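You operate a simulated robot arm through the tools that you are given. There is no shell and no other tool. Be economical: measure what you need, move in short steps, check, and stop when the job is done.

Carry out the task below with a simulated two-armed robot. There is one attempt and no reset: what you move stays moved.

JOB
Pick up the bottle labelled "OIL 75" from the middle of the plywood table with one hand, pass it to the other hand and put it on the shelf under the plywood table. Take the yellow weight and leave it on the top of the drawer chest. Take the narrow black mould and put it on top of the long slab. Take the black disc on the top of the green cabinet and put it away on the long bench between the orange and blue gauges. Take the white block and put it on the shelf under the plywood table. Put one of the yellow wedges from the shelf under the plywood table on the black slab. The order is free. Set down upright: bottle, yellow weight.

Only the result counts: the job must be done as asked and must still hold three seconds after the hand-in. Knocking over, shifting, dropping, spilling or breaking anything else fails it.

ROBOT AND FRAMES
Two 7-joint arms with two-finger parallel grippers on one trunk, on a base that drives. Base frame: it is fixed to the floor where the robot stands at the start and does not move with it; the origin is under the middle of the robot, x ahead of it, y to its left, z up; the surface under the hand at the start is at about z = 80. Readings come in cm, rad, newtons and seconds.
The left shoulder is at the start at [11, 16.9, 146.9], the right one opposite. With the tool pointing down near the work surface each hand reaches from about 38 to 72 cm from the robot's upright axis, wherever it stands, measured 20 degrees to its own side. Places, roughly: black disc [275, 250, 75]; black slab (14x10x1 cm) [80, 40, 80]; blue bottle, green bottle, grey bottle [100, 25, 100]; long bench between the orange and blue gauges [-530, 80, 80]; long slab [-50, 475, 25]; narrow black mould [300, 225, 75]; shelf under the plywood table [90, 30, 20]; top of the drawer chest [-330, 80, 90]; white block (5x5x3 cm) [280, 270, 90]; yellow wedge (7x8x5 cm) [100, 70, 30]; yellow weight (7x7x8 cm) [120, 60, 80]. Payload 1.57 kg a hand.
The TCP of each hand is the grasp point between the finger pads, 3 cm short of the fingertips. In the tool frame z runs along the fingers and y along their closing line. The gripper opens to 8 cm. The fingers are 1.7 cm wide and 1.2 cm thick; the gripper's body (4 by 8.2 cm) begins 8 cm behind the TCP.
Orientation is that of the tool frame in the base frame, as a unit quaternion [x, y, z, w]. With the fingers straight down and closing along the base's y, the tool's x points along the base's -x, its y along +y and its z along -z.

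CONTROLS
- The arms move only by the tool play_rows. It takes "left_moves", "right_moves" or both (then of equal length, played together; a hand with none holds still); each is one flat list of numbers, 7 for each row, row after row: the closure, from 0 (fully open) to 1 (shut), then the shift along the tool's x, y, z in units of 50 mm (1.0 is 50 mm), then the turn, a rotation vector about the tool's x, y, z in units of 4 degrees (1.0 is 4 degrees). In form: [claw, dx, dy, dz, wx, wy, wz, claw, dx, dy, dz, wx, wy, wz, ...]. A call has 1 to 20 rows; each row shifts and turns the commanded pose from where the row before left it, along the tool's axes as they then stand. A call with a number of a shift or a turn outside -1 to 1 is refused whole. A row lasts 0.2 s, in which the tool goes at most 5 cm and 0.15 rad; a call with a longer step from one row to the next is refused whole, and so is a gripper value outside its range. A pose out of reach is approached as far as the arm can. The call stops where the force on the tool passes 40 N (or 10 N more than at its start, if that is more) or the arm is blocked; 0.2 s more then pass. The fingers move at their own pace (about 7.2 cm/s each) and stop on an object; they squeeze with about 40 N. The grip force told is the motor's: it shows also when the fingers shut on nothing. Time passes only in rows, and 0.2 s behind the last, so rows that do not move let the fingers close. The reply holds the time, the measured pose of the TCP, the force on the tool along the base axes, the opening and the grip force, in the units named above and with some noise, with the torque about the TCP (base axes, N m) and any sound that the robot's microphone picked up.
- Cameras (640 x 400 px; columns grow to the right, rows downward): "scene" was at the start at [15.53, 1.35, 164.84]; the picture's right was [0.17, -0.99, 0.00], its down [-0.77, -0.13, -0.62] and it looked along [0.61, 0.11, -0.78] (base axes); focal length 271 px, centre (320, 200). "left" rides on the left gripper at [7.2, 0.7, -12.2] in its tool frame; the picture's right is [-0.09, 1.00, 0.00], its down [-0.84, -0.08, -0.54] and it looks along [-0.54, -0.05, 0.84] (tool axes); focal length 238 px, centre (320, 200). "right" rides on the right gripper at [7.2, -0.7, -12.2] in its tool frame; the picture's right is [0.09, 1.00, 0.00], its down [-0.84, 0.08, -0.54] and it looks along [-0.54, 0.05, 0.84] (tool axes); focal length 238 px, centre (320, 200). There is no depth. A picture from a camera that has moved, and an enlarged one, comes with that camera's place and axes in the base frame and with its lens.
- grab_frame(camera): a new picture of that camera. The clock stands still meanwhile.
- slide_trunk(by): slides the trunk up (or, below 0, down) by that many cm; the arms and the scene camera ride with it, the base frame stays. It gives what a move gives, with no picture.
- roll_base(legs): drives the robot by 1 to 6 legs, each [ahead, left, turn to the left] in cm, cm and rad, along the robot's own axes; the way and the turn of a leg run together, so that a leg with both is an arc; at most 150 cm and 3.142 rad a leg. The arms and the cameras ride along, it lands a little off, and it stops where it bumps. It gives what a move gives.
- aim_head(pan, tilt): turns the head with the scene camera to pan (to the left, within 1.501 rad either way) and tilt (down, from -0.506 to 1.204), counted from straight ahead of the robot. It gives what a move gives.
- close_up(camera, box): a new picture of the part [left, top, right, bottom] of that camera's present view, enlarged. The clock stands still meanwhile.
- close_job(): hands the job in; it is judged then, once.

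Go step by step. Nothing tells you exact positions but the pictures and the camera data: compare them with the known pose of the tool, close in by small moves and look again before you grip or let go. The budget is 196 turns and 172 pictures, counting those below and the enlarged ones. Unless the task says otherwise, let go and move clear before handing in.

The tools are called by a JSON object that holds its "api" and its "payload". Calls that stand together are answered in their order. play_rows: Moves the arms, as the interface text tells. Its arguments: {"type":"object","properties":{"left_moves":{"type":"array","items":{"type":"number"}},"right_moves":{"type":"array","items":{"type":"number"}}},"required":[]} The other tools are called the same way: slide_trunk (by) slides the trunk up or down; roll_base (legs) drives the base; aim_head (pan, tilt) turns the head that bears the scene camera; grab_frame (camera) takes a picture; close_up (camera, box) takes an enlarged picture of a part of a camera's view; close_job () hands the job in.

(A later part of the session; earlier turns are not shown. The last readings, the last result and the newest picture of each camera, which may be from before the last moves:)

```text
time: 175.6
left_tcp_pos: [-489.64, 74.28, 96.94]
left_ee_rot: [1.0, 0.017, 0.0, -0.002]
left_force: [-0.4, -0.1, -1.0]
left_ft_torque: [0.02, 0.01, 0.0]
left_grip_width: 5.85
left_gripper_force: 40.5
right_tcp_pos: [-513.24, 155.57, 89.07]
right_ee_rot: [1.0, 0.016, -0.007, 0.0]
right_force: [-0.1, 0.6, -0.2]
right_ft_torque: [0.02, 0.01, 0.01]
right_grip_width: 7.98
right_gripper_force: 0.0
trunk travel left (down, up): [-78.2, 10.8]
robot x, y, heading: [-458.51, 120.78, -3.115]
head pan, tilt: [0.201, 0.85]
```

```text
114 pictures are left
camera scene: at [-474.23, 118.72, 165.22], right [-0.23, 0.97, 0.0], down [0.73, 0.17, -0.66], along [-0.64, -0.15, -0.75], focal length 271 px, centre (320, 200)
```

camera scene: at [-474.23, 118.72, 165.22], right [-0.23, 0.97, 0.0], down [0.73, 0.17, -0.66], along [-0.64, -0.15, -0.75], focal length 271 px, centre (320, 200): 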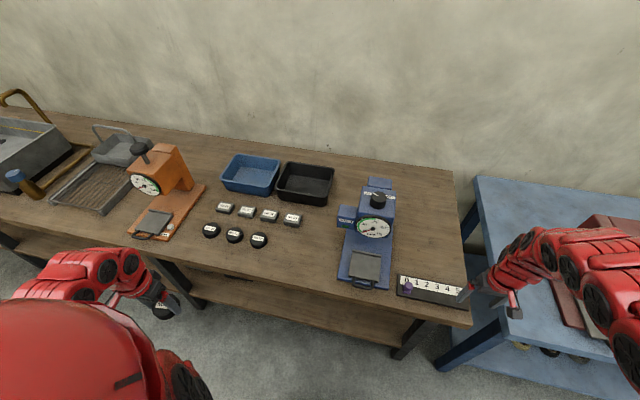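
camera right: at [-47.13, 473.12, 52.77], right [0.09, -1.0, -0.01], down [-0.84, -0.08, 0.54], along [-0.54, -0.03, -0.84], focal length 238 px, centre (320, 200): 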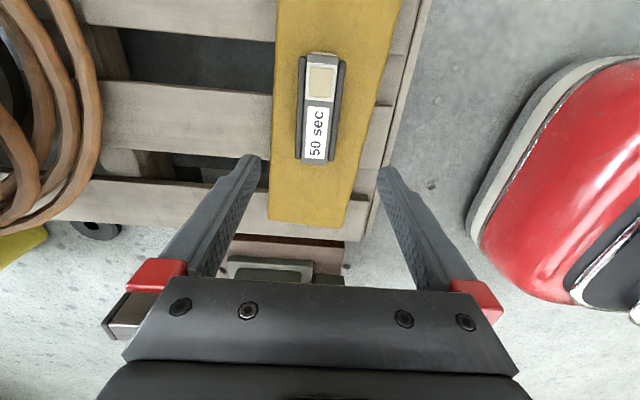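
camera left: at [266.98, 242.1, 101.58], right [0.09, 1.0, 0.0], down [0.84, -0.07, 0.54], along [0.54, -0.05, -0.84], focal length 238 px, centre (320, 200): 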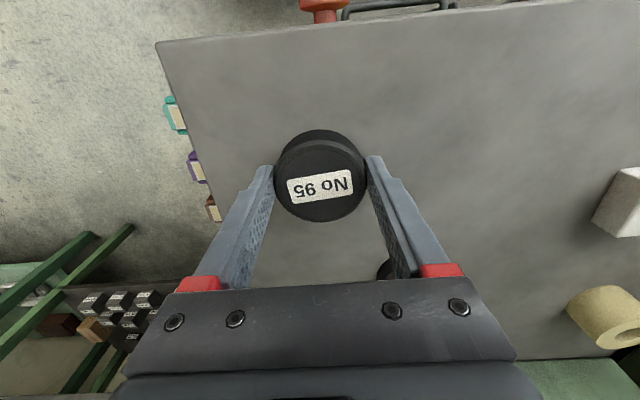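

Move the left hand over the free place, still ~7 cm high.

{"api": "play_rows", "payload": {"left_moves": [1, -0.724, -0.594, 0, 0, 0, 0, 1, -0.724, -0.594, 0, 0, 0, 0, 1, -0.724, -0.594, 0, 0, 0, 0, 1, -0.724, -0.594, 0, 0, 0, 0, 1, -0.724, -0.594, 0, 0, 0, 0, 1, -0.724, -0.594, 0, 0, 0, 0, 1, -0.724, -0.594, 0, 0, 0, 0, 1, -0.724, -0.594, 0, 0, 0, 0, 1, -0.724, -0.594, 0, 0, 0, 0, 1, 0, 0, 0.9, 0, 0, 0, 1, 0, 0, 0, 0, 0, 0]}}

{"api": "grab_frame", "payload": {"camera": "left"}}

{"api": "close_up", "payload": {"camera": "scene", "box": [180, 170, 420, 310]}}

```text
time: 178.0
left_tcp_pos: [-523.0, 99.92, 92.6]
left_ee_rot: [1.0, 0.016, 0.0, 0.0]
left_force: [-0.3, -1.2, -0.8]
left_ft_torque: [-0.01, 0.03, -0.01]
left_grip_width: 5.84
left_gripper_force: 39.7
right_tcp_pos: [-513.14, 155.57, 89.17]
right_ee_rot: [1.0, 0.017, -0.007, 0.0]
right_force: [1.1, -0.2, 0.2]
right_ft_torque: [-0.04, 0.04, 0.0]
right_grip_width: 7.99
right_gripper_force: 0.0
trunk travel left (down, up): [-78.2, 10.8]
robot x, y, heading: [-458.74, 120.43, -3.115]
head pan, tilt: [0.201, 0.85]
```

```text
113 pictures are left
camera left: at [-515.86, 99.4, 104.76], right [-0.06, -1.0, 0.0], down [-0.84, 0.05, 0.54], along [-0.54, 0.03, -0.84], focal length 238 px, centre (320, 200)
```

left: 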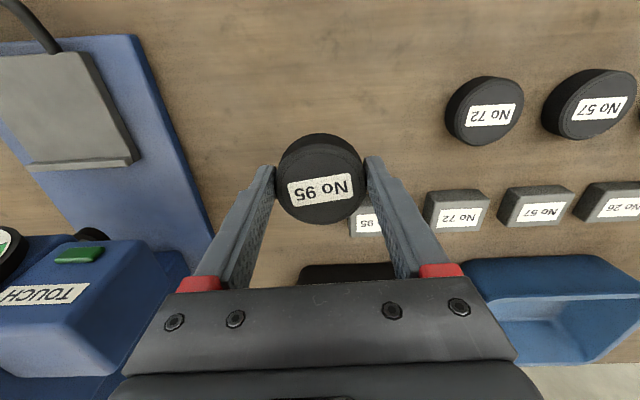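

```text
2.67 times, centred on (300, 240) of scene
camera zoom: at [-474.18, 118.77, 165.23], right [-0.23, 0.97, 0.0], down [0.73, 0.17, -0.66], along [-0.64, -0.15, -0.75], focal length 723 px, centre (373, 93)
```

zoom: 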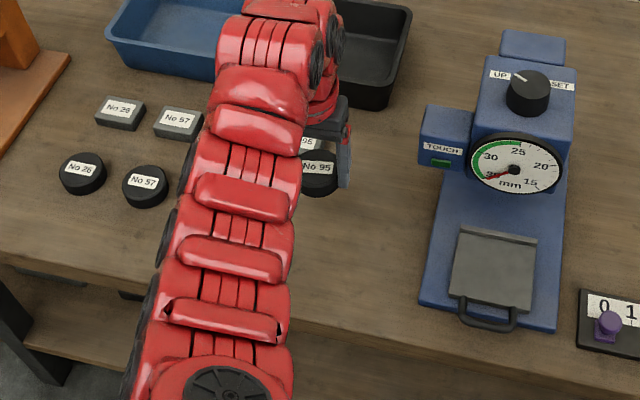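

The row needs "No 95" next to "No 72", at about [-522.5, 94]. I shift there and lower gently.

{"api": "play_rows", "payload": {"left_moves": [1, 0.08, 0.57, 0, 0, 0, 0, 1, 0, 0.56, 0, 0, 0, 0, 1, 0, 0, 0.8, 0, 0, 0, 1, 0, 0, 0.7, 0, 0, 0, 1, 0, 0, 0.06, 0, 0, 0, 1, 0, 0, 0.06, 0, 0, 0, 1, 0, 0, 0.06, 0, 0, 0, 1, 0, 0, 0.06, 0, 0, 0, 1, 0, 0, 0.06, 0, 0, 0, 1, 0, 0, 0, 0, 0, 0]}}

{"api": "grab_frame", "payload": {"camera": "left"}}

```text
time: 180.2
left_tcp_pos: [-522.41, 94.39, 83.41]
left_ee_rot: [1.0, 0.017, 0.0, -0.003]
left_force: [-0.3, 0.7, -1.2]
left_ft_torque: [-0.01, 0.0, 0.01]
left_grip_width: 5.87
left_gripper_force: 40.1
right_tcp_pos: [-513.15, 155.51, 89.19]
right_ee_rot: [1.0, 0.017, -0.007, 0.001]
right_force: [0.2, -0.7, 0.8]
right_ft_torque: [0.01, -0.02, 0.03]
right_grip_width: 8.02
right_gripper_force: 0.1
trunk travel left (down, up): [-78.2, 10.8]
robot x, y, heading: [-459.0, 120.96, -3.112]
head pan, tilt: [0.201, 0.85]
```

```text
111 pictures are left
camera left: at [-515.25, 93.92, 95.64], right [-0.06, -1.0, 0.0], down [-0.84, 0.05, 0.54], along [-0.54, 0.03, -0.84], focal length 238 px, centre (320, 200)
```

left: 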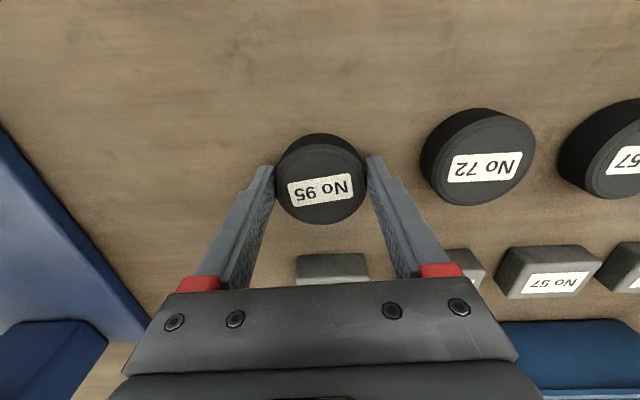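

{"api": "play_rows", "payload": {"left_moves": [1, 0, 0, 0.06, 0, 0, 0, 1, 0, 0, 0.06, 0, 0, 0, 1, 0, 0, 0.06, 0, 0, 0, 1, 0, 0, 0.06, 0, 0, 0, 1, 0, 0, 0.05, 0, 0, 0, 1, 0, 0, 0.05, 0, 0, 0, 1, 0, 0, 0.05, 0, 0, 0, 1, 0, 0, 0, 0, 0, 0]}}

```text
time: 181.1
left_tcp_pos: [-522.65, 94.35, 82.92]
left_ee_rot: [1.0, 0.018, -0.005, 0.0]
left_force: [4.8, 1.6, 20.4]
left_ft_torque: [-0.15, -0.27, 0.07]
left_grip_width: 5.91
left_gripper_force: 39.7
right_tcp_pos: [-512.95, 155.76, 89.18]
right_ee_rot: [1.0, 0.017, -0.008, 0.001]
right_force: [0.0, -0.5, -0.3]
right_ft_torque: [-0.02, -0.01, 0.0]
right_grip_width: 7.98
right_gripper_force: 0.1
trunk travel left (down, up): [-78.2, 10.8]
robot x, y, heading: [-458.5, 120.59, -3.112]
head pan, tilt: [0.201, 0.85]
stopped in row 4 (left hand): the force on the tool passed its limit at 45 N (the readings are from after the stop); the commanded pose is now the measured one
```

Contact with the bench. Release, and lift away.

{"api": "play_rows", "payload": {"left_moves": [0.5, 0, 0, -0.02, 0, 0, 0, 0.1, 0, 0, 0, 0, 0, 0, 0.1, 0, 0, 0, 0, 0, 0, 0.1, 0, 0, -0.2, 0, 0, 0, 0.1, 0, 0, -0.5, 0, 0, 0, 0.1, 0, 0, -0.8, 0, 0, 0, 0, 0, 0, -0.8, 0, 0, 0, 0, 0, 0, 0, 0, 0, 0]}}

{"api": "grab_frame", "payload": {"camera": "left"}}

```text
time: 182.9
left_tcp_pos: [-522.59, 94.11, 94.23]
left_ee_rot: [1.0, 0.017, -0.002, -0.001]
left_force: [0.0, -0.7, -0.2]
left_ft_torque: [-0.01, 0.03, 0.01]
left_grip_width: 8.02
left_gripper_force: 0.0
right_tcp_pos: [-513.04, 155.51, 89.09]
right_ee_rot: [1.0, 0.018, -0.007, 0.0]
right_force: [-0.1, 0.4, 0.3]
right_ft_torque: [0.0, 0.01, 0.0]
right_grip_width: 8.01
right_gripper_force: 0.1
trunk travel left (down, up): [-78.2, 10.8]
robot x, y, heading: [-458.7, 120.61, -3.106]
head pan, tilt: [0.201, 0.85]
```

```text
110 pictures are left
camera left: at [-515.27, 93.76, 106.32], right [-0.06, -1.0, 0.0], down [-0.84, 0.05, 0.55], along [-0.55, 0.03, -0.84], focal length 238 px, centre (320, 200)
```

left: 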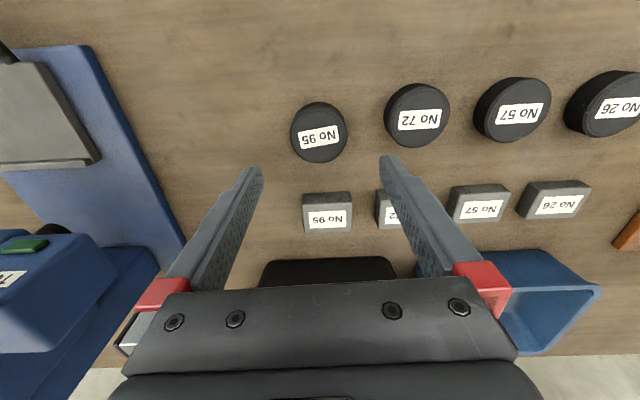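

Disc "No 95" sits in its row. Now I tuck the hands inward, and drive back towards the cabinet.

{"api": "play_rows", "payload": {"left_moves": [0, 0, -0.8, 0, 0, 0, 0, 0, 0, -0.4, 0, 0, 0, 0, 0, 0, 0, 0, 0, 0, 0]}}

{"api": "roll_base", "payload": {"legs": [[-62, 0, -0.03], [0, -143, 0]]}}

{"api": "aim_head", "payload": {"pan": 1.5, "tilt": 0.5}}

{"api": "grab_frame", "payload": {"camera": "scene"}}

```text
time: 183.7
left_tcp_pos: [-522.75, 100.35, 94.26]
left_ee_rot: [1.0, 0.017, -0.004, -0.001]
left_force: [-0.3, 0.0, -0.2]
left_ft_torque: [0.02, 0.02, 0.01]
left_grip_width: 8.0
left_gripper_force: 0.1
right_tcp_pos: [-513.11, 155.46, 89.07]
right_ee_rot: [1.0, 0.018, -0.008, 0.0]
right_force: [0.2, 0.0, 0.5]
right_ft_torque: [-0.02, -0.01, 0.01]
right_grip_width: 8.01
right_gripper_force: 0.1
trunk travel left (down, up): [-78.2, 10.8]
robot x, y, heading: [-458.58, 120.72, -3.113]
head pan, tilt: [0.201, 0.85]
```

```text
time: 193.9
left_tcp_pos: [-458.19, 241.07, 94.22]
left_ee_rot: [1.0, 0.007, -0.003, 0.0]
left_force: [-0.3, 0.0, -0.9]
left_ft_torque: [0.01, 0.01, 0.02]
left_grip_width: 8.01
left_gripper_force: 0.0
right_tcp_pos: [-447.52, 296.24, 89.17]
right_ee_rot: [1.0, 0.009, -0.007, 0.0]
right_force: [0.2, 0.5, -0.4]
right_ft_torque: [-0.02, 0.02, 0.0]
right_grip_width: 7.98
right_gripper_force: 0.1
trunk travel left (down, up): [-78.2, 10.8]
robot x, y, heading: [-393.74, 260.58, -3.13]
head pan, tilt: [0.201, 0.85]
```

```text
time: 195.3
left_tcp_pos: [-458.2, 241.11, 94.33]
left_ee_rot: [1.0, 0.008, -0.003, -0.001]
left_force: [-1.1, -0.3, -0.6]
left_ft_torque: [-0.02, -0.01, 0.01]
left_grip_width: 8.0
left_gripper_force: 0.1
right_tcp_pos: [-447.65, 296.23, 89.22]
right_ee_rot: [1.0, 0.009, -0.008, 0.0]
right_force: [0.1, 0.8, 0.0]
right_ft_torque: [0.0, 0.0, -0.02]
right_grip_width: 7.99
right_gripper_force: 0.1
trunk travel left (down, up): [-78.2, 10.8]
robot x, y, heading: [-393.71, 260.55, -3.125]
head pan, tilt: [1.499, 0.499]
```

```text
109 pictures are left
camera scene: at [-402.21, 251.3, 168.22], right [-1.0, 0.06, 0.0], down [0.03, 0.48, -0.88], along [-0.05, -0.88, -0.48], focal length 271 px, centre (320, 200)
```

scene: 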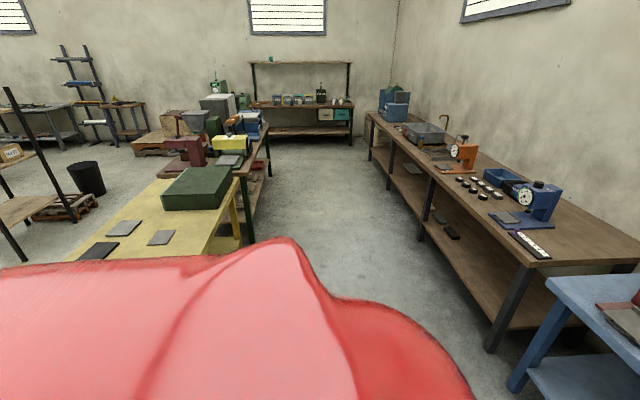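

The green drawer box on the yellow table is the chest. Continue the way back, turning to face +x in the open area.

{"api": "play_rows", "payload": {"right_moves": [0, 0, 0.9, 0, 0, 0, 0, 0, 0, 0.9, 0, 0, 0, 0, 0, 0, 0.9, 0, 0, 0, 0, 0, 0, 0.7, 0, 0, 0, 0]}}

{"api": "roll_base", "payload": {"legs": [[-150, 0, -0.017], [-60, -18, 0], [0, 0, -3.14]]}}

{"api": "aim_head", "payload": {"pan": -0.5, "tilt": 0.6}}

{"api": "grab_frame", "payload": {"camera": "scene"}}

```text
time: 196.3
left_tcp_pos: [-458.29, 241.0, 94.26]
left_ee_rot: [1.0, 0.008, -0.004, -0.001]
left_force: [-0.3, -0.3, 1.0]
left_ft_torque: [0.0, 0.02, 0.04]
left_grip_width: 7.99
left_gripper_force: 0.0
right_tcp_pos: [-451.02, 279.63, 88.65]
right_ee_rot: [1.0, 0.008, -0.005, 0.001]
right_force: [0.0, -0.7, -0.1]
right_ft_torque: [-0.02, -0.01, -0.01]
right_grip_width: 7.97
right_gripper_force: 0.1
right hand out of reach, approached as far as the arm can: row 1, 2, 3, 4
trunk travel left (down, up): [-78.2, 10.8]
robot x, y, heading: [-393.56, 260.34, -3.13]
head pan, tilt: [1.499, 0.499]
```

```text
time: 214.2
left_tcp_pos: [-119.42, 286.89, 94.25]
left_ee_rot: [0.039, 0.999, -0.001, 0.003]
left_force: [0.1, -0.6, -0.6]
left_ft_torque: [0.0, -0.01, -0.03]
left_grip_width: 8.0
left_gripper_force: 0.1
right_tcp_pos: [-130.21, 249.09, 88.72]
right_ee_rot: [0.038, 0.999, -0.001, 0.005]
right_force: [0.8, -0.2, 0.4]
right_ft_torque: [0.0, 0.0, 0.02]
right_grip_width: 8.01
right_gripper_force: 0.0
trunk travel left (down, up): [-78.2, 10.8]
robot x, y, heading: [-185.24, 273.81, -0.079]
head pan, tilt: [1.499, 0.499]
```

```text
time: 216.2
left_tcp_pos: [-119.56, 287.01, 94.26]
left_ee_rot: [0.038, 0.999, -0.001, 0.003]
left_force: [-0.3, 0.4, -0.1]
left_ft_torque: [-0.01, -0.02, 0.0]
left_grip_width: 8.01
left_gripper_force: 0.0
right_tcp_pos: [-130.19, 249.13, 88.59]
right_ee_rot: [0.037, 0.999, 0.0, 0.006]
right_force: [0.7, -0.6, -1.0]
right_ft_torque: [0.03, 0.0, 0.0]
right_grip_width: 8.02
right_gripper_force: 0.1
trunk travel left (down, up): [-78.2, 10.8]
robot x, y, heading: [-185.43, 273.76, -0.079]
head pan, tilt: [-0.499, 0.6]
```

```text
108 pictures are left
camera scene: at [-170.01, 268.33, 167.31], right [-0.55, -0.84, 0.0], down [-0.47, 0.31, -0.82], along [0.69, -0.45, -0.57], focal length 271 px, centre (320, 200)
```

scene: 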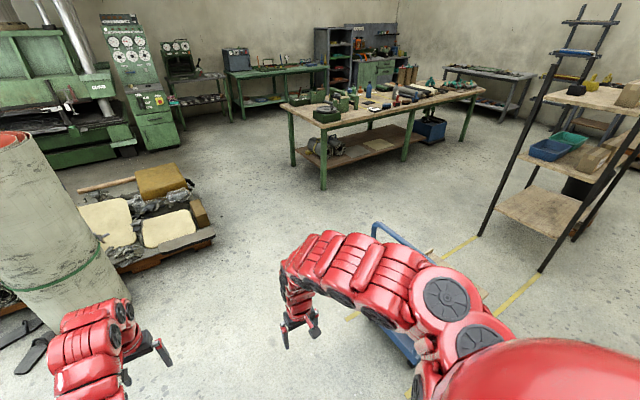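

Continue past the trolley, through the gap, up to the cabinet.

{"api": "roll_base", "payload": {"legs": [[0, -10, 0.079], [130, 0, 0], [0, -79, 0], [150, 0, 0], [86, 0, 0], [0, 60, 0]]}}

{"api": "aim_head", "payload": {"pan": 0.1, "tilt": 0.8}}

{"api": "grab_frame", "payload": {"camera": "scene"}}

```text
time: 241.3
left_tcp_pos: [242.8, 265.81, 94.35]
left_ee_rot: [-0.009, 1.0, -0.001, 0.004]
left_force: [0.0, -0.5, -0.4]
left_ft_torque: [-0.02, 0.02, 0.02]
left_grip_width: 7.99
left_gripper_force: 0.0
right_tcp_pos: [235.79, 226.99, 88.66]
right_ee_rot: [-0.01, 1.0, 0.0, 0.005]
right_force: [-0.4, -0.7, -0.6]
right_ft_torque: [0.0, -0.03, 0.05]
right_grip_width: 7.99
right_gripper_force: 0.0
trunk travel left (down, up): [-78.2, 10.8]
robot x, y, heading: [178.68, 246.21, 0.015]
head pan, tilt: [-0.499, 0.6]
```

```text
time: 242.3
left_tcp_pos: [242.97, 265.87, 94.3]
left_ee_rot: [-0.009, 1.0, -0.001, 0.003]
left_force: [-0.2, -0.6, 0.2]
left_ft_torque: [0.01, 0.02, 0.04]
left_grip_width: 7.99
left_gripper_force: 0.1
right_tcp_pos: [235.83, 226.95, 88.66]
right_ee_rot: [-0.011, 1.0, 0.0, 0.005]
right_force: [-0.2, -0.2, -0.9]
right_ft_torque: [0.0, 0.01, 0.03]
right_grip_width: 7.99
right_gripper_force: 0.1
trunk travel left (down, up): [-78.2, 10.8]
robot x, y, heading: [178.07, 245.98, 0.017]
head pan, tilt: [0.099, 0.799]
```

```text
107 pictures are left
camera scene: at [194.54, 247.38, 165.62], right [0.11, -0.99, 0.0], down [-0.71, -0.08, -0.7], along [0.69, 0.08, -0.72], focal length 271 px, centre (320, 200)
```

scene: 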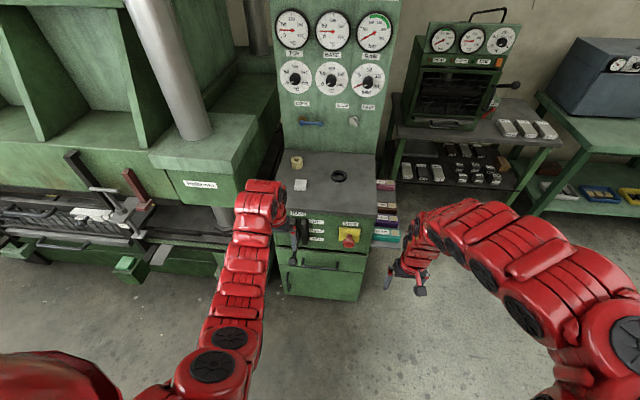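

Raise the trunk 10 cm, then drive up so that the left hand is near the white block.

{"api": "slide_trunk", "payload": {"by": 10}}

{"api": "roll_base", "payload": {"legs": [[36, 0, -0.016]]}}

{"api": "grab_frame", "payload": {"camera": "left"}}

```text
time: 243.7
left_tcp_pos: [242.89, 265.78, 104.32]
left_ee_rot: [-0.009, 1.0, -0.001, 0.003]
left_force: [0.9, 0.1, 0.4]
left_ft_torque: [0.01, 0.03, 0.02]
left_grip_width: 7.99
left_gripper_force: 0.2
right_tcp_pos: [235.84, 227.18, 98.44]
right_ee_rot: [-0.01, 1.0, 0.0, 0.005]
right_force: [-0.2, 0.5, -0.1]
right_ft_torque: [0.02, 0.01, 0.02]
right_grip_width: 8.01
right_gripper_force: 0.0
trunk travel left (down, up): [-88.2, 0.8]
robot x, y, heading: [178.33, 246.11, 0.014]
head pan, tilt: [0.099, 0.799]
```

```text
time: 246.0
left_tcp_pos: [279.56, 264.4, 104.28]
left_ee_rot: [0.003, 1.0, -0.001, 0.004]
left_force: [0.1, -1.1, -0.1]
left_ft_torque: [-0.05, 0.0, 0.0]
left_grip_width: 7.95
left_gripper_force: 0.1
right_tcp_pos: [271.6, 225.85, 98.6]
right_ee_rot: [0.001, 1.0, 0.0, 0.005]
right_force: [-0.5, 0.3, 0.6]
right_ft_torque: [0.0, 0.04, 0.02]
right_grip_width: 7.99
right_gripper_force: 0.1
trunk travel left (down, up): [-88.2, 0.8]
robot x, y, heading: [214.62, 246.32, -0.012]
head pan, tilt: [0.099, 0.799]
```

```text
106 pictures are left
camera left: at [272.35, 265.04, 116.37], right [0.1, 1.0, 0.0], down [0.83, -0.08, 0.55], along [0.55, -0.05, -0.84], focal length 238 px, centre (320, 200)
```

left: 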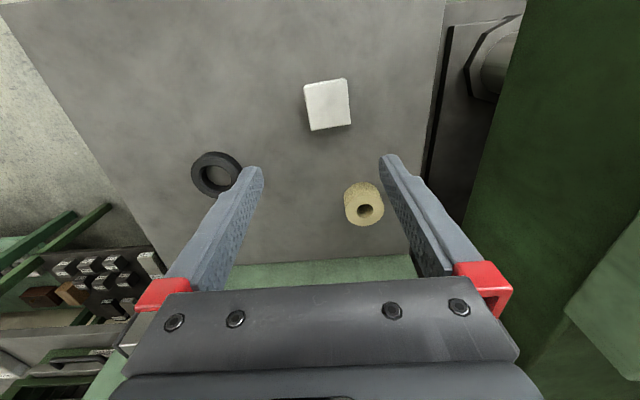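

Block at [278, 265.5]; align, descend.

{"api": "play_rows", "payload": {"left_moves": [0, 0.3, 0.22, 0.9, 0, 0, 0, 0, 0, 0, 0.9, 0, 0, 0, 0, 0, 0, 0, 0, 0, 0]}}

{"api": "grab_frame", "payload": {"camera": "left"}}

```text
time: 246.8
left_tcp_pos: [277.92, 265.29, 94.91]
left_ee_rot: [0.004, 1.0, -0.001, 0.004]
left_force: [-0.4, 0.2, -0.1]
left_ft_torque: [-0.02, 0.01, -0.03]
left_grip_width: 8.01
left_gripper_force: 0.0
right_tcp_pos: [271.75, 225.67, 98.67]
right_ee_rot: [0.002, 1.0, 0.001, 0.005]
right_force: [0.2, 0.5, -0.2]
right_ft_torque: [0.01, 0.02, 0.01]
right_grip_width: 8.0
right_gripper_force: 0.1
trunk travel left (down, up): [-88.2, 0.8]
robot x, y, heading: [214.73, 246.44, -0.011]
head pan, tilt: [0.099, 0.799]
```

```text
105 pictures are left
camera left: at [270.79, 266.06, 106.99], right [0.1, 1.0, 0.0], down [0.83, -0.08, 0.55], along [0.54, -0.05, -0.84], focal length 238 px, centre (320, 200)
```

left: 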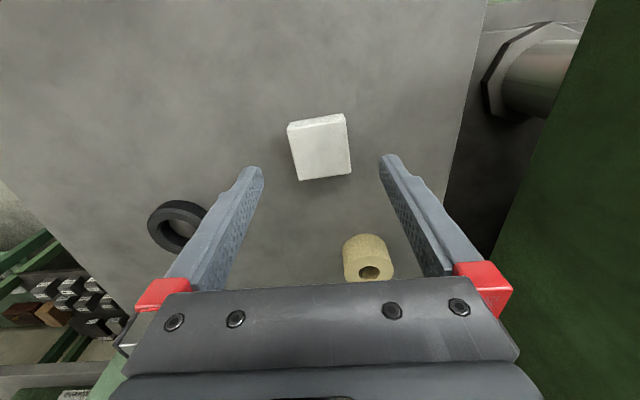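

{"api": "play_rows", "payload": {"left_moves": [0, 0, 0, 0.6, 0, 0, 0, 0, 0, 0, 0.44, 0, 0, 0, 0, 0, 0, 0, 0, 0, 0, 1, 0, 0, 0, 0, 0, 0, 1, 0, 0, 0, 0, 0, 0, 1, 0, 0, 0, 0, 0, 0, 1, 0, 0, 0, 0, 0, 0]}}

{"api": "grab_frame", "payload": {"camera": "left"}}

```text
time: 248.4
left_tcp_pos: [278.12, 265.42, 90.14]
left_ee_rot: [0.003, 1.0, -0.001, 0.003]
left_force: [0.6, 0.1, 1.5]
left_ft_torque: [0.0, -0.05, 0.07]
left_grip_width: 4.75
left_gripper_force: 39.9
right_tcp_pos: [271.72, 225.78, 98.73]
right_ee_rot: [0.002, 1.0, 0.0, 0.005]
right_force: [-0.2, 0.8, -0.3]
right_ft_torque: [0.03, 0.02, -0.02]
right_grip_width: 8.0
right_gripper_force: 0.0
trunk travel left (down, up): [-88.2, 0.8]
robot x, y, heading: [215.06, 246.16, -0.007]
head pan, tilt: [0.099, 0.799]
```

```text
104 pictures are left
camera left: at [270.9, 266.08, 102.09], right [0.1, 1.0, 0.0], down [0.83, -0.08, 0.55], along [0.55, -0.05, -0.84], focal length 238 px, centre (320, 200)
```

left: 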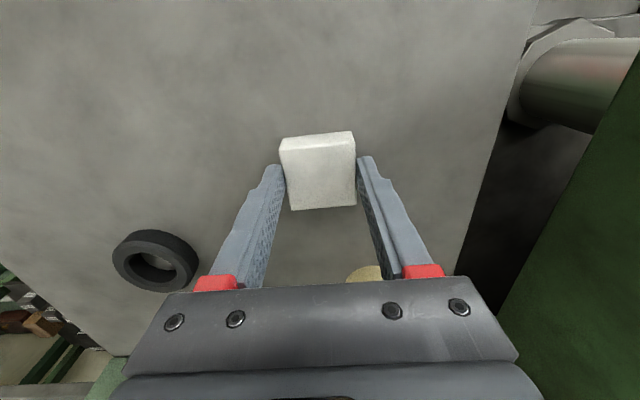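

Block gripped. Lift it and drive round behind the plywood table to fetch the yellow weight and read the labels.

{"api": "play_rows", "payload": {"left_moves": [1, 0, 0, -0.4, 0, 0, 0, 1, 0, 0, -0.9, 0, 0, 0, 1, 0, 0, -0.9, 0, 0, 0, 1, 0, 0, 0, 0, 0, 0]}}

{"api": "roll_base", "payload": {"legs": [[-30, 0, 0.008], [0, -150, 0], [0, -56, 0], [28, 0, 0], [0, 0, 3.13]]}}

{"api": "grab_frame", "payload": {"camera": "scene"}}

```text
time: 249.4
left_tcp_pos: [277.95, 265.39, 101.15]
left_ee_rot: [0.004, 1.0, -0.001, 0.004]
left_force: [-0.1, 0.1, -4.1]
left_ft_torque: [-0.02, 0.04, 0.01]
left_grip_width: 4.76
left_gripper_force: 39.4
right_tcp_pos: [271.75, 225.75, 98.69]
right_ee_rot: [0.002, 1.0, 0.0, 0.006]
right_force: [0.2, -0.6, -0.2]
right_ft_torque: [-0.01, 0.02, 0.0]
right_grip_width: 7.98
right_gripper_force: 0.1
trunk travel left (down, up): [-88.2, 0.8]
robot x, y, heading: [214.46, 246.65, -0.005]
head pan, tilt: [0.099, 0.799]
```

```text
time: 270.1
left_tcp_pos: [143.3, 24.09, 101.39]
left_ee_rot: [0.999, -0.054, -0.003, -0.001]
left_force: [0.0, -0.6, -3.3]
left_ft_torque: [0.03, -0.01, -0.01]
left_grip_width: 4.77
left_gripper_force: 40.0
right_tcp_pos: [153.81, 62.81, 98.66]
right_ee_rot: [0.999, -0.052, -0.005, 0.0]
right_force: [0.3, -0.5, -0.5]
right_ft_torque: [-0.02, 0.02, -0.03]
right_grip_width: 7.98
right_gripper_force: 0.1
trunk travel left (down, up): [-88.2, 0.8]
robot x, y, heading: [208.34, 36.72, 3.033]
head pan, tilt: [0.099, 0.799]
```

```text
103 pictures are left
camera scene: at [192.27, 37.56, 175.61], right [0.01, 1.0, 0.0], down [0.72, -0.01, -0.7], along [-0.7, 0.01, -0.72], focal length 271 px, centre (320, 200)
```

scene: 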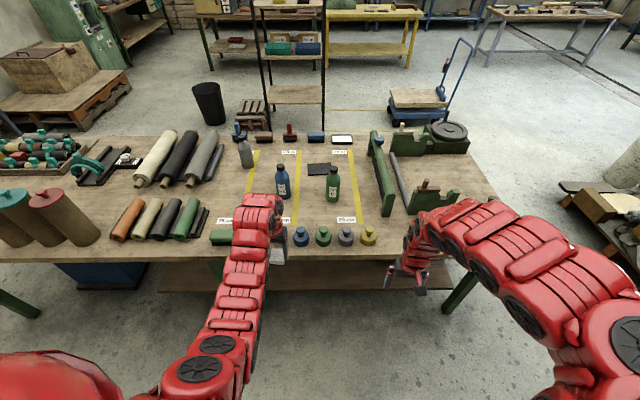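

{"api": "close_up", "payload": {"camera": "scene", "box": [260, 150, 360, 212]}}

{"api": "close_up", "payload": {"camera": "scene", "box": [280, 205, 400, 280]}}

```text
6.40 times, centred on (310, 181) of scene
camera zoom: at [192.27, 37.56, 175.61], right [0.01, 1.0, 0.0], down [0.72, -0.01, -0.7], along [-0.7, 0.01, -0.72], focal length 1734 px, centre (384, 322)
```

zoom: 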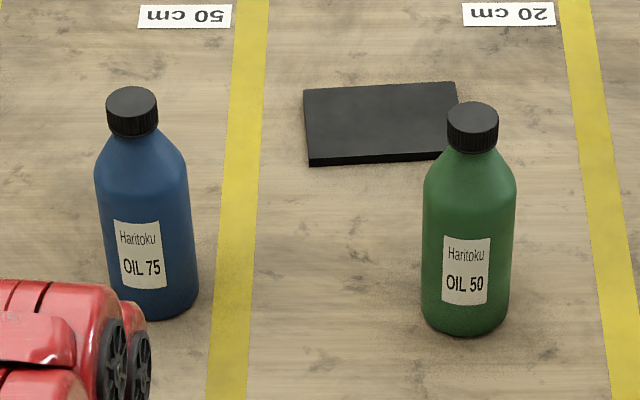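

```text
5.33 times, centred on (340, 242) of scene
camera zoom: at [192.27, 37.56, 175.61], right [0.01, 1.0, 0.0], down [0.72, -0.01, -0.7], along [-0.7, 0.01, -0.72], focal length 1445 px, centre (213, -27)
```

zoom: 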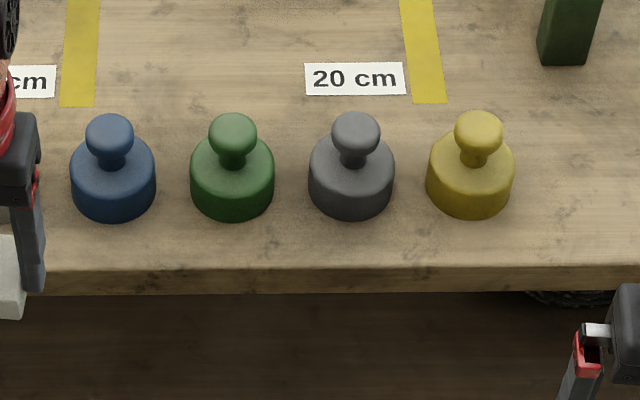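

The blue bottle is "OIL 75". The yellow weight stands at ≈[124.5, 59.3]. I approach so the right hand hovers over it.

{"api": "roll_base", "payload": {"legs": [[0, 0, 0.108], [25, -2.6, 0]]}}

{"api": "grab_frame", "payload": {"camera": "right"}}

{"api": "grab_frame", "payload": {"camera": "scene"}}

```text
time: 272.5
left_tcp_pos: [119.97, 19.82, 101.28]
left_ee_rot: [1.0, -0.001, -0.004, -0.001]
left_force: [-0.5, 0.9, -4.3]
left_ft_torque: [0.0, 0.01, 0.03]
left_grip_width: 4.76
left_gripper_force: 39.9
right_tcp_pos: [126.12, 59.48, 98.7]
right_ee_rot: [1.0, 0.001, -0.005, 0.0]
right_force: [0.5, -0.3, -0.1]
right_ft_torque: [-0.03, -0.02, 0.02]
right_grip_width: 8.0
right_gripper_force: 0.1
trunk travel left (down, up): [-88.2, 0.8]
robot x, y, heading: [182.9, 39.26, 3.136]
head pan, tilt: [0.099, 0.799]
```

```text
100 pictures are left
camera right: at [133.38, 60.13, 110.71], right [0.09, -1.0, 0.0], down [-0.83, -0.08, 0.55], along [-0.55, -0.05, -0.83], focal length 238 px, centre (320, 200)
```

right: 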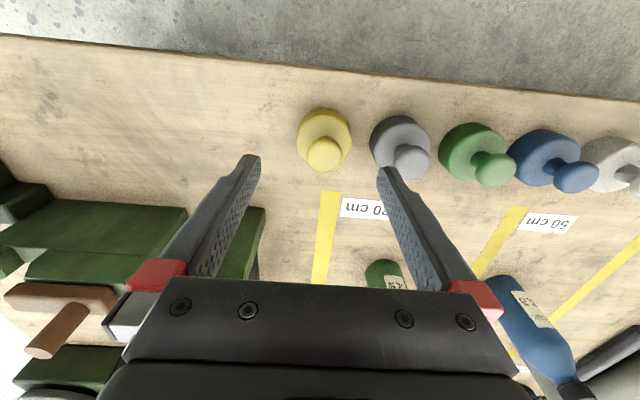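

```text
99 pictures are left
camera scene: at [167.21, 38.42, 175.63], right [-0.1, 1.0, 0.0], down [0.71, 0.07, -0.7], along [-0.69, -0.07, -0.72], focal length 271 px, centre (320, 200)
```

scene: 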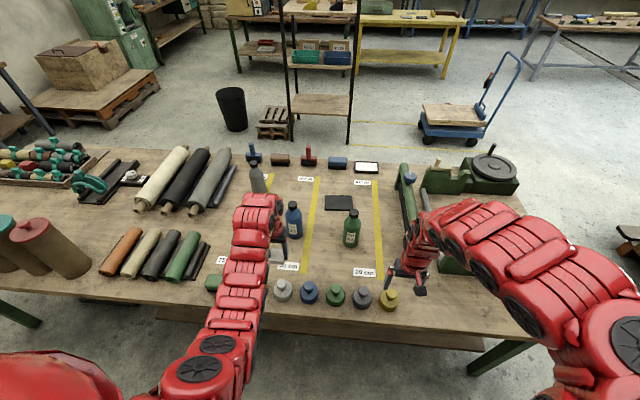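

Align with the weight and lower partly to check.

{"api": "play_rows", "payload": {"right_moves": [0, -0.4, 0.12, 0, 0, 0, 0, 0, 0, 0, 0.8, 0, 0, 0, 0, 0, 0, 0.8, 0, 0, 0, 0, 0, 0, 0, 0, 0, 0]}}

{"api": "grab_frame", "payload": {"camera": "right"}}

```text
time: 273.5
left_tcp_pos: [119.92, 19.78, 101.27]
left_ee_rot: [1.0, -0.002, -0.004, -0.001]
left_force: [0.5, -0.3, -4.0]
left_ft_torque: [0.0, -0.03, 0.01]
left_grip_width: 4.73
left_gripper_force: 39.9
right_tcp_pos: [124.23, 58.61, 90.47]
right_ee_rot: [1.0, 0.001, -0.005, 0.0]
right_force: [0.4, 0.3, -0.4]
right_ft_torque: [0.01, 0.02, -0.02]
right_grip_width: 7.97
right_gripper_force: 0.0
trunk travel left (down, up): [-88.2, 0.8]
robot x, y, heading: [182.86, 39.34, 3.138]
head pan, tilt: [0.099, 0.799]
```

```text
98 pictures are left
camera right: at [131.4, 59.24, 102.44], right [0.09, -1.0, 0.0], down [-0.83, -0.08, 0.55], along [-0.55, -0.05, -0.83], focal length 238 px, centre (320, 200)
```

right: 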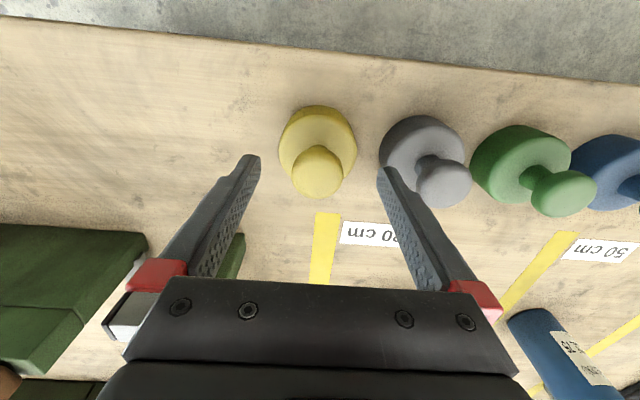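

The gap to the grey weight is too narrow for a finger; I turn the hand 45° so that the fingers go in diagonally.

{"api": "play_rows", "payload": {"right_moves": [0, 0, 0, 0, 0, 0, -1, 0, 0, 0, 0, 0, 0, -1, 0, 0, 0, 0, 0, 0, -1, 0, 0, 0, 0, 0, 0, -1, 0, 0, 0, 0, 0, 0, -1, 0, 0, 0, 0, 0, 0, -1, 0, 0, 0, 0, 0, 0, -1, 0, 0, 0, 0, 0, 0, -1, 0, 0, 0, 0, 0, 0, -1, 0, 0, 0, 0, 0, 0, -1, 0, 0, 0, 0, 0, 0, -1, 0, 0, 0, 0, 0, 0, 0]}}

{"api": "grab_frame", "payload": {"camera": "right"}}

```text
time: 276.1
left_tcp_pos: [119.92, 19.97, 101.17]
left_ee_rot: [1.0, -0.001, -0.002, -0.001]
left_force: [-0.5, 0.3, -4.6]
left_ft_torque: [0.01, -0.03, 0.03]
left_grip_width: 4.76
left_gripper_force: 40.5
right_tcp_pos: [123.91, 58.91, 90.62]
right_ee_rot: [0.927, 0.375, -0.006, -0.002]
right_force: [1.0, -0.5, -0.5]
right_ft_torque: [0.01, 0.01, 0.01]
right_grip_width: 8.0
right_gripper_force: 0.1
trunk travel left (down, up): [-88.2, 0.8]
robot x, y, heading: [183.19, 39.18, 3.135]
head pan, tilt: [0.099, 0.799]
```

```text
97 pictures are left
camera right: at [128.67, 64.4, 102.7], right [0.76, -0.65, -0.01], down [-0.54, -0.64, 0.55], along [-0.36, -0.41, -0.84], focal length 238 px, centre (320, 200)
```

right: 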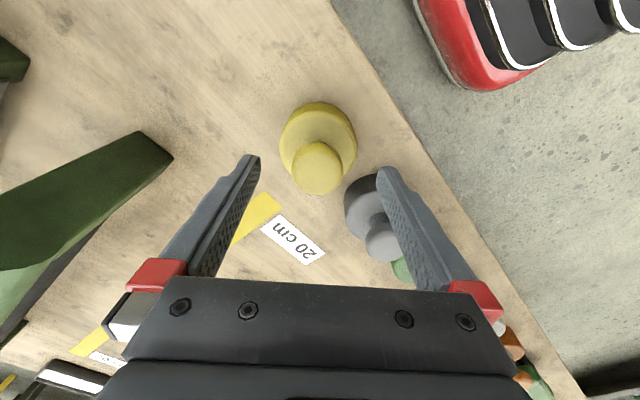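

{"api": "play_rows", "payload": {"right_moves": [0, 0.07, 0, 0.5, 0, 0, 0, 0, 0, 0, 0.4, 0, 0, 0, 0, 0, 0, 0.3, 0, 0, 0, 0, 0, 0, 0, 0, 0, 0]}}

{"api": "grab_frame", "payload": {"camera": "right"}}

```text
time: 277.1
left_tcp_pos: [119.97, 19.85, 101.21]
left_ee_rot: [1.0, 0.0, -0.002, 0.0]
left_force: [0.0, 0.7, -3.4]
left_ft_torque: [0.05, -0.02, 0.03]
left_grip_width: 4.78
left_gripper_force: 40.2
right_tcp_pos: [124.24, 59.2, 84.53]
right_ee_rot: [0.927, 0.376, -0.005, -0.002]
right_force: [0.8, 0.1, 0.1]
right_ft_torque: [0.0, 0.01, 0.01]
right_grip_width: 8.01
right_gripper_force: 0.0
trunk travel left (down, up): [-88.2, 0.8]
robot x, y, heading: [183.17, 38.91, 3.136]
head pan, tilt: [0.099, 0.799]
```

```text
96 pictures are left
camera right: at [128.99, 64.54, 96.6], right [0.76, -0.65, -0.01], down [-0.54, -0.64, 0.55], along [-0.36, -0.41, -0.84], focal length 238 px, centre (320, 200)
```

right: 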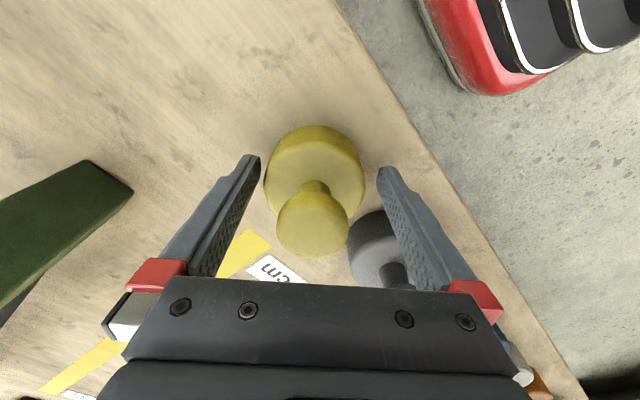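

{"api": "play_rows", "payload": {"right_moves": [0, 0, 0, 0.08, 0, 0, 0, 1, 0, 0, 0, 0, 0, 0, 1, 0, 0, 0, 0, 0, 0, 1, 0, 0, 0, 0, 0, 0, 1, 0, 0, 0, 0, 0, 0]}}

{"api": "grab_frame", "payload": {"camera": "right"}}

```text
time: 278.3
left_tcp_pos: [119.9, 19.79, 101.19]
left_ee_rot: [1.0, -0.001, -0.002, -0.001]
left_force: [0.5, -0.5, -4.9]
left_ft_torque: [0.02, -0.01, 0.02]
left_grip_width: 4.76
left_gripper_force: 40.3
right_tcp_pos: [124.2, 59.16, 84.23]
right_ee_rot: [0.927, 0.376, -0.005, -0.001]
right_force: [-4.0, 3.0, 3.6]
right_ft_torque: [0.26, 0.48, -0.07]
right_grip_width: 6.59
right_gripper_force: 40.1
trunk travel left (down, up): [-88.2, 0.8]
robot x, y, heading: [183.46, 38.89, 3.136]
head pan, tilt: [0.099, 0.799]
```

```text
95 pictures are left
camera right: at [128.95, 64.6, 96.33], right [0.76, -0.65, -0.01], down [-0.54, -0.64, 0.55], along [-0.36, -0.41, -0.84], focal length 238 px, centre (320, 200)
```

right: 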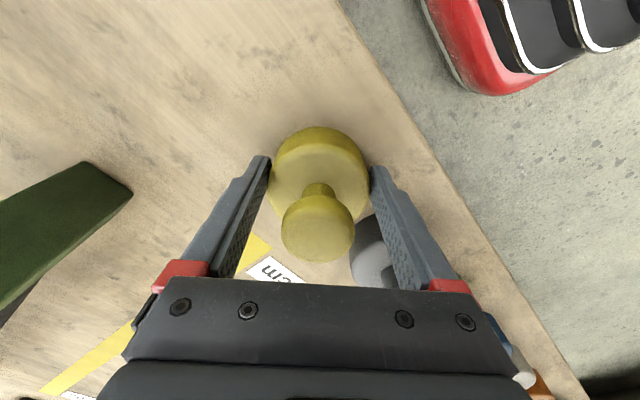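

Gripped (6.6 cm). Lift the weight, back off, and lower to look at the shelf under the table from this side.

{"api": "play_rows", "payload": {"right_moves": [1, 0, 0, -0.3, 0, 0, 0, 1, 0, 0, -0.8, 0, 0, 0, 1, 0, 0, -0.8, 0, 0, 0, 1, 0, 0, -0.8, 0, 0, 0, 1, 0, 0, 0, 0, 0, 0]}}

{"api": "roll_base", "payload": {"legs": [[-50, 0, 0]]}}

{"api": "slide_trunk", "payload": {"by": -40}}

{"api": "slide_trunk", "payload": {"by": -30}}

{"api": "aim_head", "payload": {"pan": 0, "tilt": 0.5}}

{"api": "grab_frame", "payload": {"camera": "scene"}}

{"api": "grab_frame", "payload": {"camera": "right"}}

```text
time: 279.5
left_tcp_pos: [119.75, 19.9, 101.06]
left_ee_rot: [1.0, -0.001, -0.003, -0.001]
left_force: [-0.7, 0.7, -3.7]
left_ft_torque: [0.01, 0.0, 0.01]
left_grip_width: 4.75
left_gripper_force: 40.1
right_tcp_pos: [124.4, 59.1, 97.53]
right_ee_rot: [0.927, 0.376, -0.004, -0.002]
right_force: [-0.5, -0.3, -9.9]
right_ft_torque: [0.06, -0.08, -0.02]
right_grip_width: 6.61
right_gripper_force: 39.9
trunk travel left (down, up): [-88.2, 0.8]
robot x, y, heading: [183.31, 39.24, 3.139]
head pan, tilt: [0.099, 0.799]
```

```text
time: 282.4
left_tcp_pos: [168.75, 19.41, 101.09]
left_ee_rot: [1.0, 0.004, -0.002, -0.001]
left_force: [-1.1, -0.5, -3.9]
left_ft_torque: [0.03, -0.01, 0.01]
left_grip_width: 4.76
left_gripper_force: 39.0
right_tcp_pos: [172.75, 58.51, 97.5]
right_ee_rot: [0.925, 0.381, -0.004, -0.001]
right_force: [0.6, 0.6, -9.4]
right_ft_torque: [0.07, -0.04, 0.0]
right_grip_width: 6.59
right_gripper_force: 39.8
trunk travel left (down, up): [-88.2, 0.8]
robot x, y, heading: [231.84, 38.97, -3.131]
head pan, tilt: [0.099, 0.799]
```

```text
time: 286.2
left_tcp_pos: [168.77, 19.29, 61.07]
left_ee_rot: [1.0, 0.005, -0.003, -0.001]
left_force: [-0.4, -0.1, -3.8]
left_ft_torque: [0.01, -0.05, -0.02]
left_grip_width: 4.75
left_gripper_force: 39.7
right_tcp_pos: [172.96, 58.54, 57.61]
right_ee_rot: [0.925, 0.38, -0.004, -0.002]
right_force: [0.6, 1.3, -10.0]
right_ft_torque: [0.01, -0.05, 0.0]
right_grip_width: 6.59
right_gripper_force: 40.4
trunk travel left (down, up): [-48.2, 40.8]
robot x, y, heading: [231.95, 39.26, -3.134]
head pan, tilt: [0.099, 0.799]
```

```text
time: 289.2
left_tcp_pos: [168.89, 19.31, 31.17]
left_ee_rot: [1.0, 0.005, -0.002, -0.001]
left_force: [-0.3, -0.2, -3.8]
left_ft_torque: [-0.01, 0.0, 0.06]
left_grip_width: 4.76
left_gripper_force: 39.7
right_tcp_pos: [173.1, 58.46, 27.67]
right_ee_rot: [0.925, 0.38, -0.004, -0.001]
right_force: [0.2, -0.1, -10.3]
right_ft_torque: [0.04, -0.03, -0.02]
right_grip_width: 6.55
right_gripper_force: 40.1
trunk travel left (down, up): [-18.2, 70.8]
robot x, y, heading: [232.1, 39.03, -3.13]
head pan, tilt: [0.099, 0.799]
```

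```text
time: 290.1
left_tcp_pos: [168.99, 19.2, 31.13]
left_ee_rot: [1.0, 0.006, -0.002, -0.001]
left_force: [0.2, -0.3, -3.9]
left_ft_torque: [-0.02, -0.04, 0.02]
left_grip_width: 4.77
left_gripper_force: 39.9
right_tcp_pos: [173.01, 58.6, 27.59]
right_ee_rot: [0.925, 0.38, -0.004, -0.001]
right_force: [0.7, 0.2, -9.5]
right_ft_torque: [0.01, -0.08, 0.02]
right_grip_width: 6.59
right_gripper_force: 39.9
trunk travel left (down, up): [-18.2, 70.8]
robot x, y, heading: [232.1, 39.15, -3.134]
head pan, tilt: [0.0, 0.499]
```

```text
94 pictures are left
camera scene: at [214.69, 39.17, 108.18], right [-0.01, 1.0, 0.0], down [0.48, 0.0, -0.88], along [-0.88, -0.01, -0.48], focal length 271 px, centre (320, 200)
```

scene: 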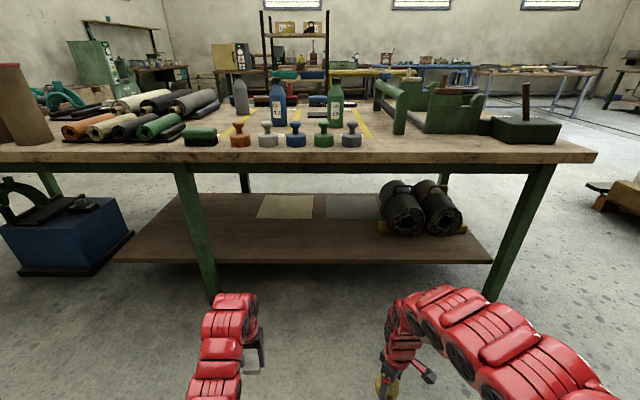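

```text
93 pictures are left
camera right: at [177.69, 64.02, 39.62], right [0.77, -0.64, -0.01], down [-0.54, -0.64, 0.55], along [-0.36, -0.42, -0.84], focal length 238 px, centre (320, 200)
```

right: 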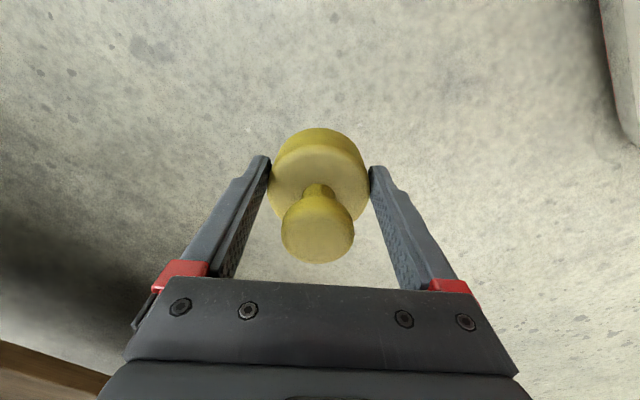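

The shelf is wide open. Two rolls lie there with yellow wedges beside; I zoom in.

{"api": "close_up", "payload": {"camera": "scene", "box": [360, 160, 480, 250]}}

{"api": "close_up", "payload": {"camera": "scene", "box": [110, 130, 510, 310]}}

```text
4.44 times, centred on (420, 205) of scene
camera zoom: at [214.69, 39.17, 108.18], right [-0.01, 1.0, 0.0], down [0.48, 0.0, -0.88], along [-0.88, -0.01, -0.48], focal length 1204 px, centre (-124, 178)
```

zoom: 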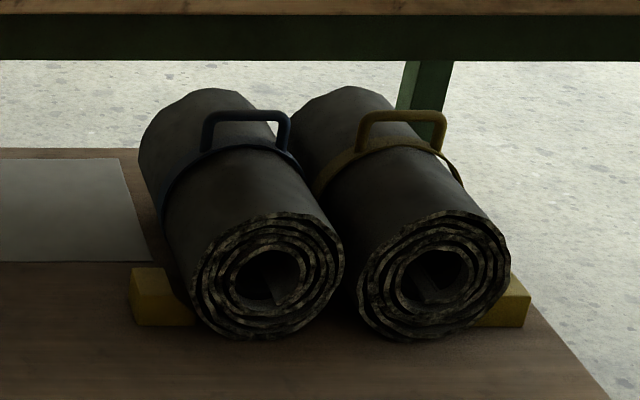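

```text
1.60 times, centred on (310, 220) of scene
camera zoom: at [214.69, 39.17, 108.18], right [-0.01, 1.0, 0.0], down [0.48, 0.0, -0.88], along [-0.88, -0.01, -0.48], focal length 434 px, centre (336, 168)
```

zoom: 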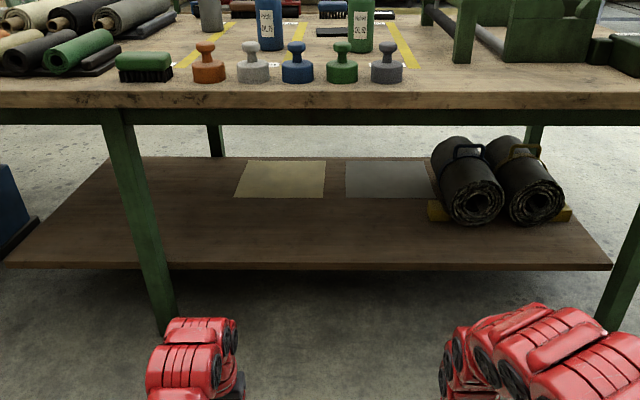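

The rolls are chocked by wedges; for now I place the white block from this side on the bare part of the shelf (z≈22.5, back edge x≈117). I retract the right hand, raise the left one relative to the shoulder, and lower the trunk a bit more.

{"api": "play_rows", "payload": {"right_moves": [1, 0.78, 0.24, 0, 0, 0, 0, 1, 0.78, 0.24, 0, 0, 0, 0, 1, 0.78, 0.24, 0, 0, 0, 0, 1, 0.78, 0.24, 0, 0, 0, 0, 1, 0.78, 0.24, 0, 0, 0, 0, 1, 0.78, 0.24, 0, 0, 0, 0, 1, 0.78, 0.24, 0, 0, 0, 0, 1, 0.78, 0.24, 0, 0, 0, 0], "left_moves": [1, 0, 0, -0.3, 0, 0, 0, 1, 0, 0, -0.3, 0, 0, 0, 1, 0, 0, -0.3, 0, 0, 0, 1, 0, 0, -0.3, 0, 0, 0, 1, 0, 0, -0.3, 0, 0, 0, 1, 0, 0, -0.3, 0, 0, 0, 1, 0, 0, -0.3, 0, 0, 0, 1, 0, 0, -0.3, 0, 0, 0]}}

{"api": "slide_trunk", "payload": {"by": -11}}

{"api": "grab_frame", "payload": {"camera": "scene"}}

```text
time: 291.9
left_tcp_pos: [168.59, 19.37, 42.38]
left_ee_rot: [1.0, 0.006, -0.003, -0.001]
left_force: [-0.1, 0.1, -3.9]
left_ft_torque: [0.01, -0.01, -0.02]
left_grip_width: 4.77
left_gripper_force: 39.9
left hand out of reach, approached as far as the arm can: row 8
right_tcp_pos: [179.28, 76.18, 28.64]
right_ee_rot: [0.925, 0.38, -0.003, -0.001]
right_force: [-0.9, 0.2, -9.7]
right_ft_torque: [0.02, -0.07, -0.02]
right_grip_width: 6.59
right_gripper_force: 39.8
right hand out of reach, approached as far as the arm can: row 1, 2, 3, 4, 5, 6, 7, 8
trunk travel left (down, up): [-18.2, 70.8]
robot x, y, heading: [231.58, 39.01, -3.132]
head pan, tilt: [0.0, 0.499]
```

```text
time: 293.3
left_tcp_pos: [168.48, 19.35, 31.46]
left_ee_rot: [1.0, 0.005, -0.003, -0.001]
left_force: [0.5, -0.8, -3.4]
left_ft_torque: [0.01, -0.02, 0.01]
left_grip_width: 4.77
left_gripper_force: 39.7
right_tcp_pos: [179.23, 76.21, 17.64]
right_ee_rot: [0.925, 0.38, -0.004, 0.0]
right_force: [-0.2, 0.2, -10.8]
right_ft_torque: [0.05, -0.08, -0.02]
right_grip_width: 6.57
right_gripper_force: 39.8
trunk travel left (down, up): [-7.2, 81.8]
robot x, y, heading: [231.71, 39.35, -3.134]
head pan, tilt: [0.0, 0.499]
```

```text
90 pictures are left
camera scene: at [214.72, 39.2, 97.2], right [-0.01, 1.0, 0.0], down [0.48, 0.0, -0.88], along [-0.88, -0.01, -0.48], focal length 271 px, centre (320, 200)
```

scene: 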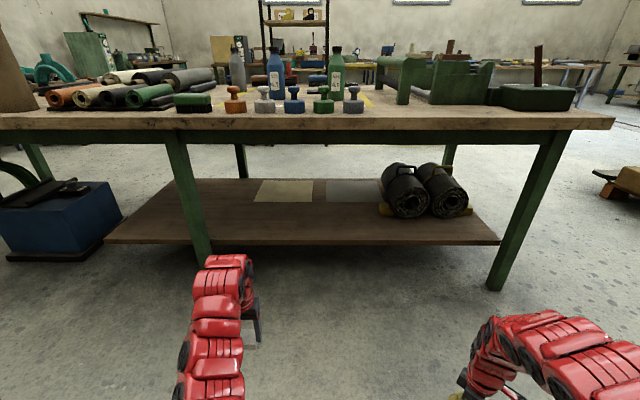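

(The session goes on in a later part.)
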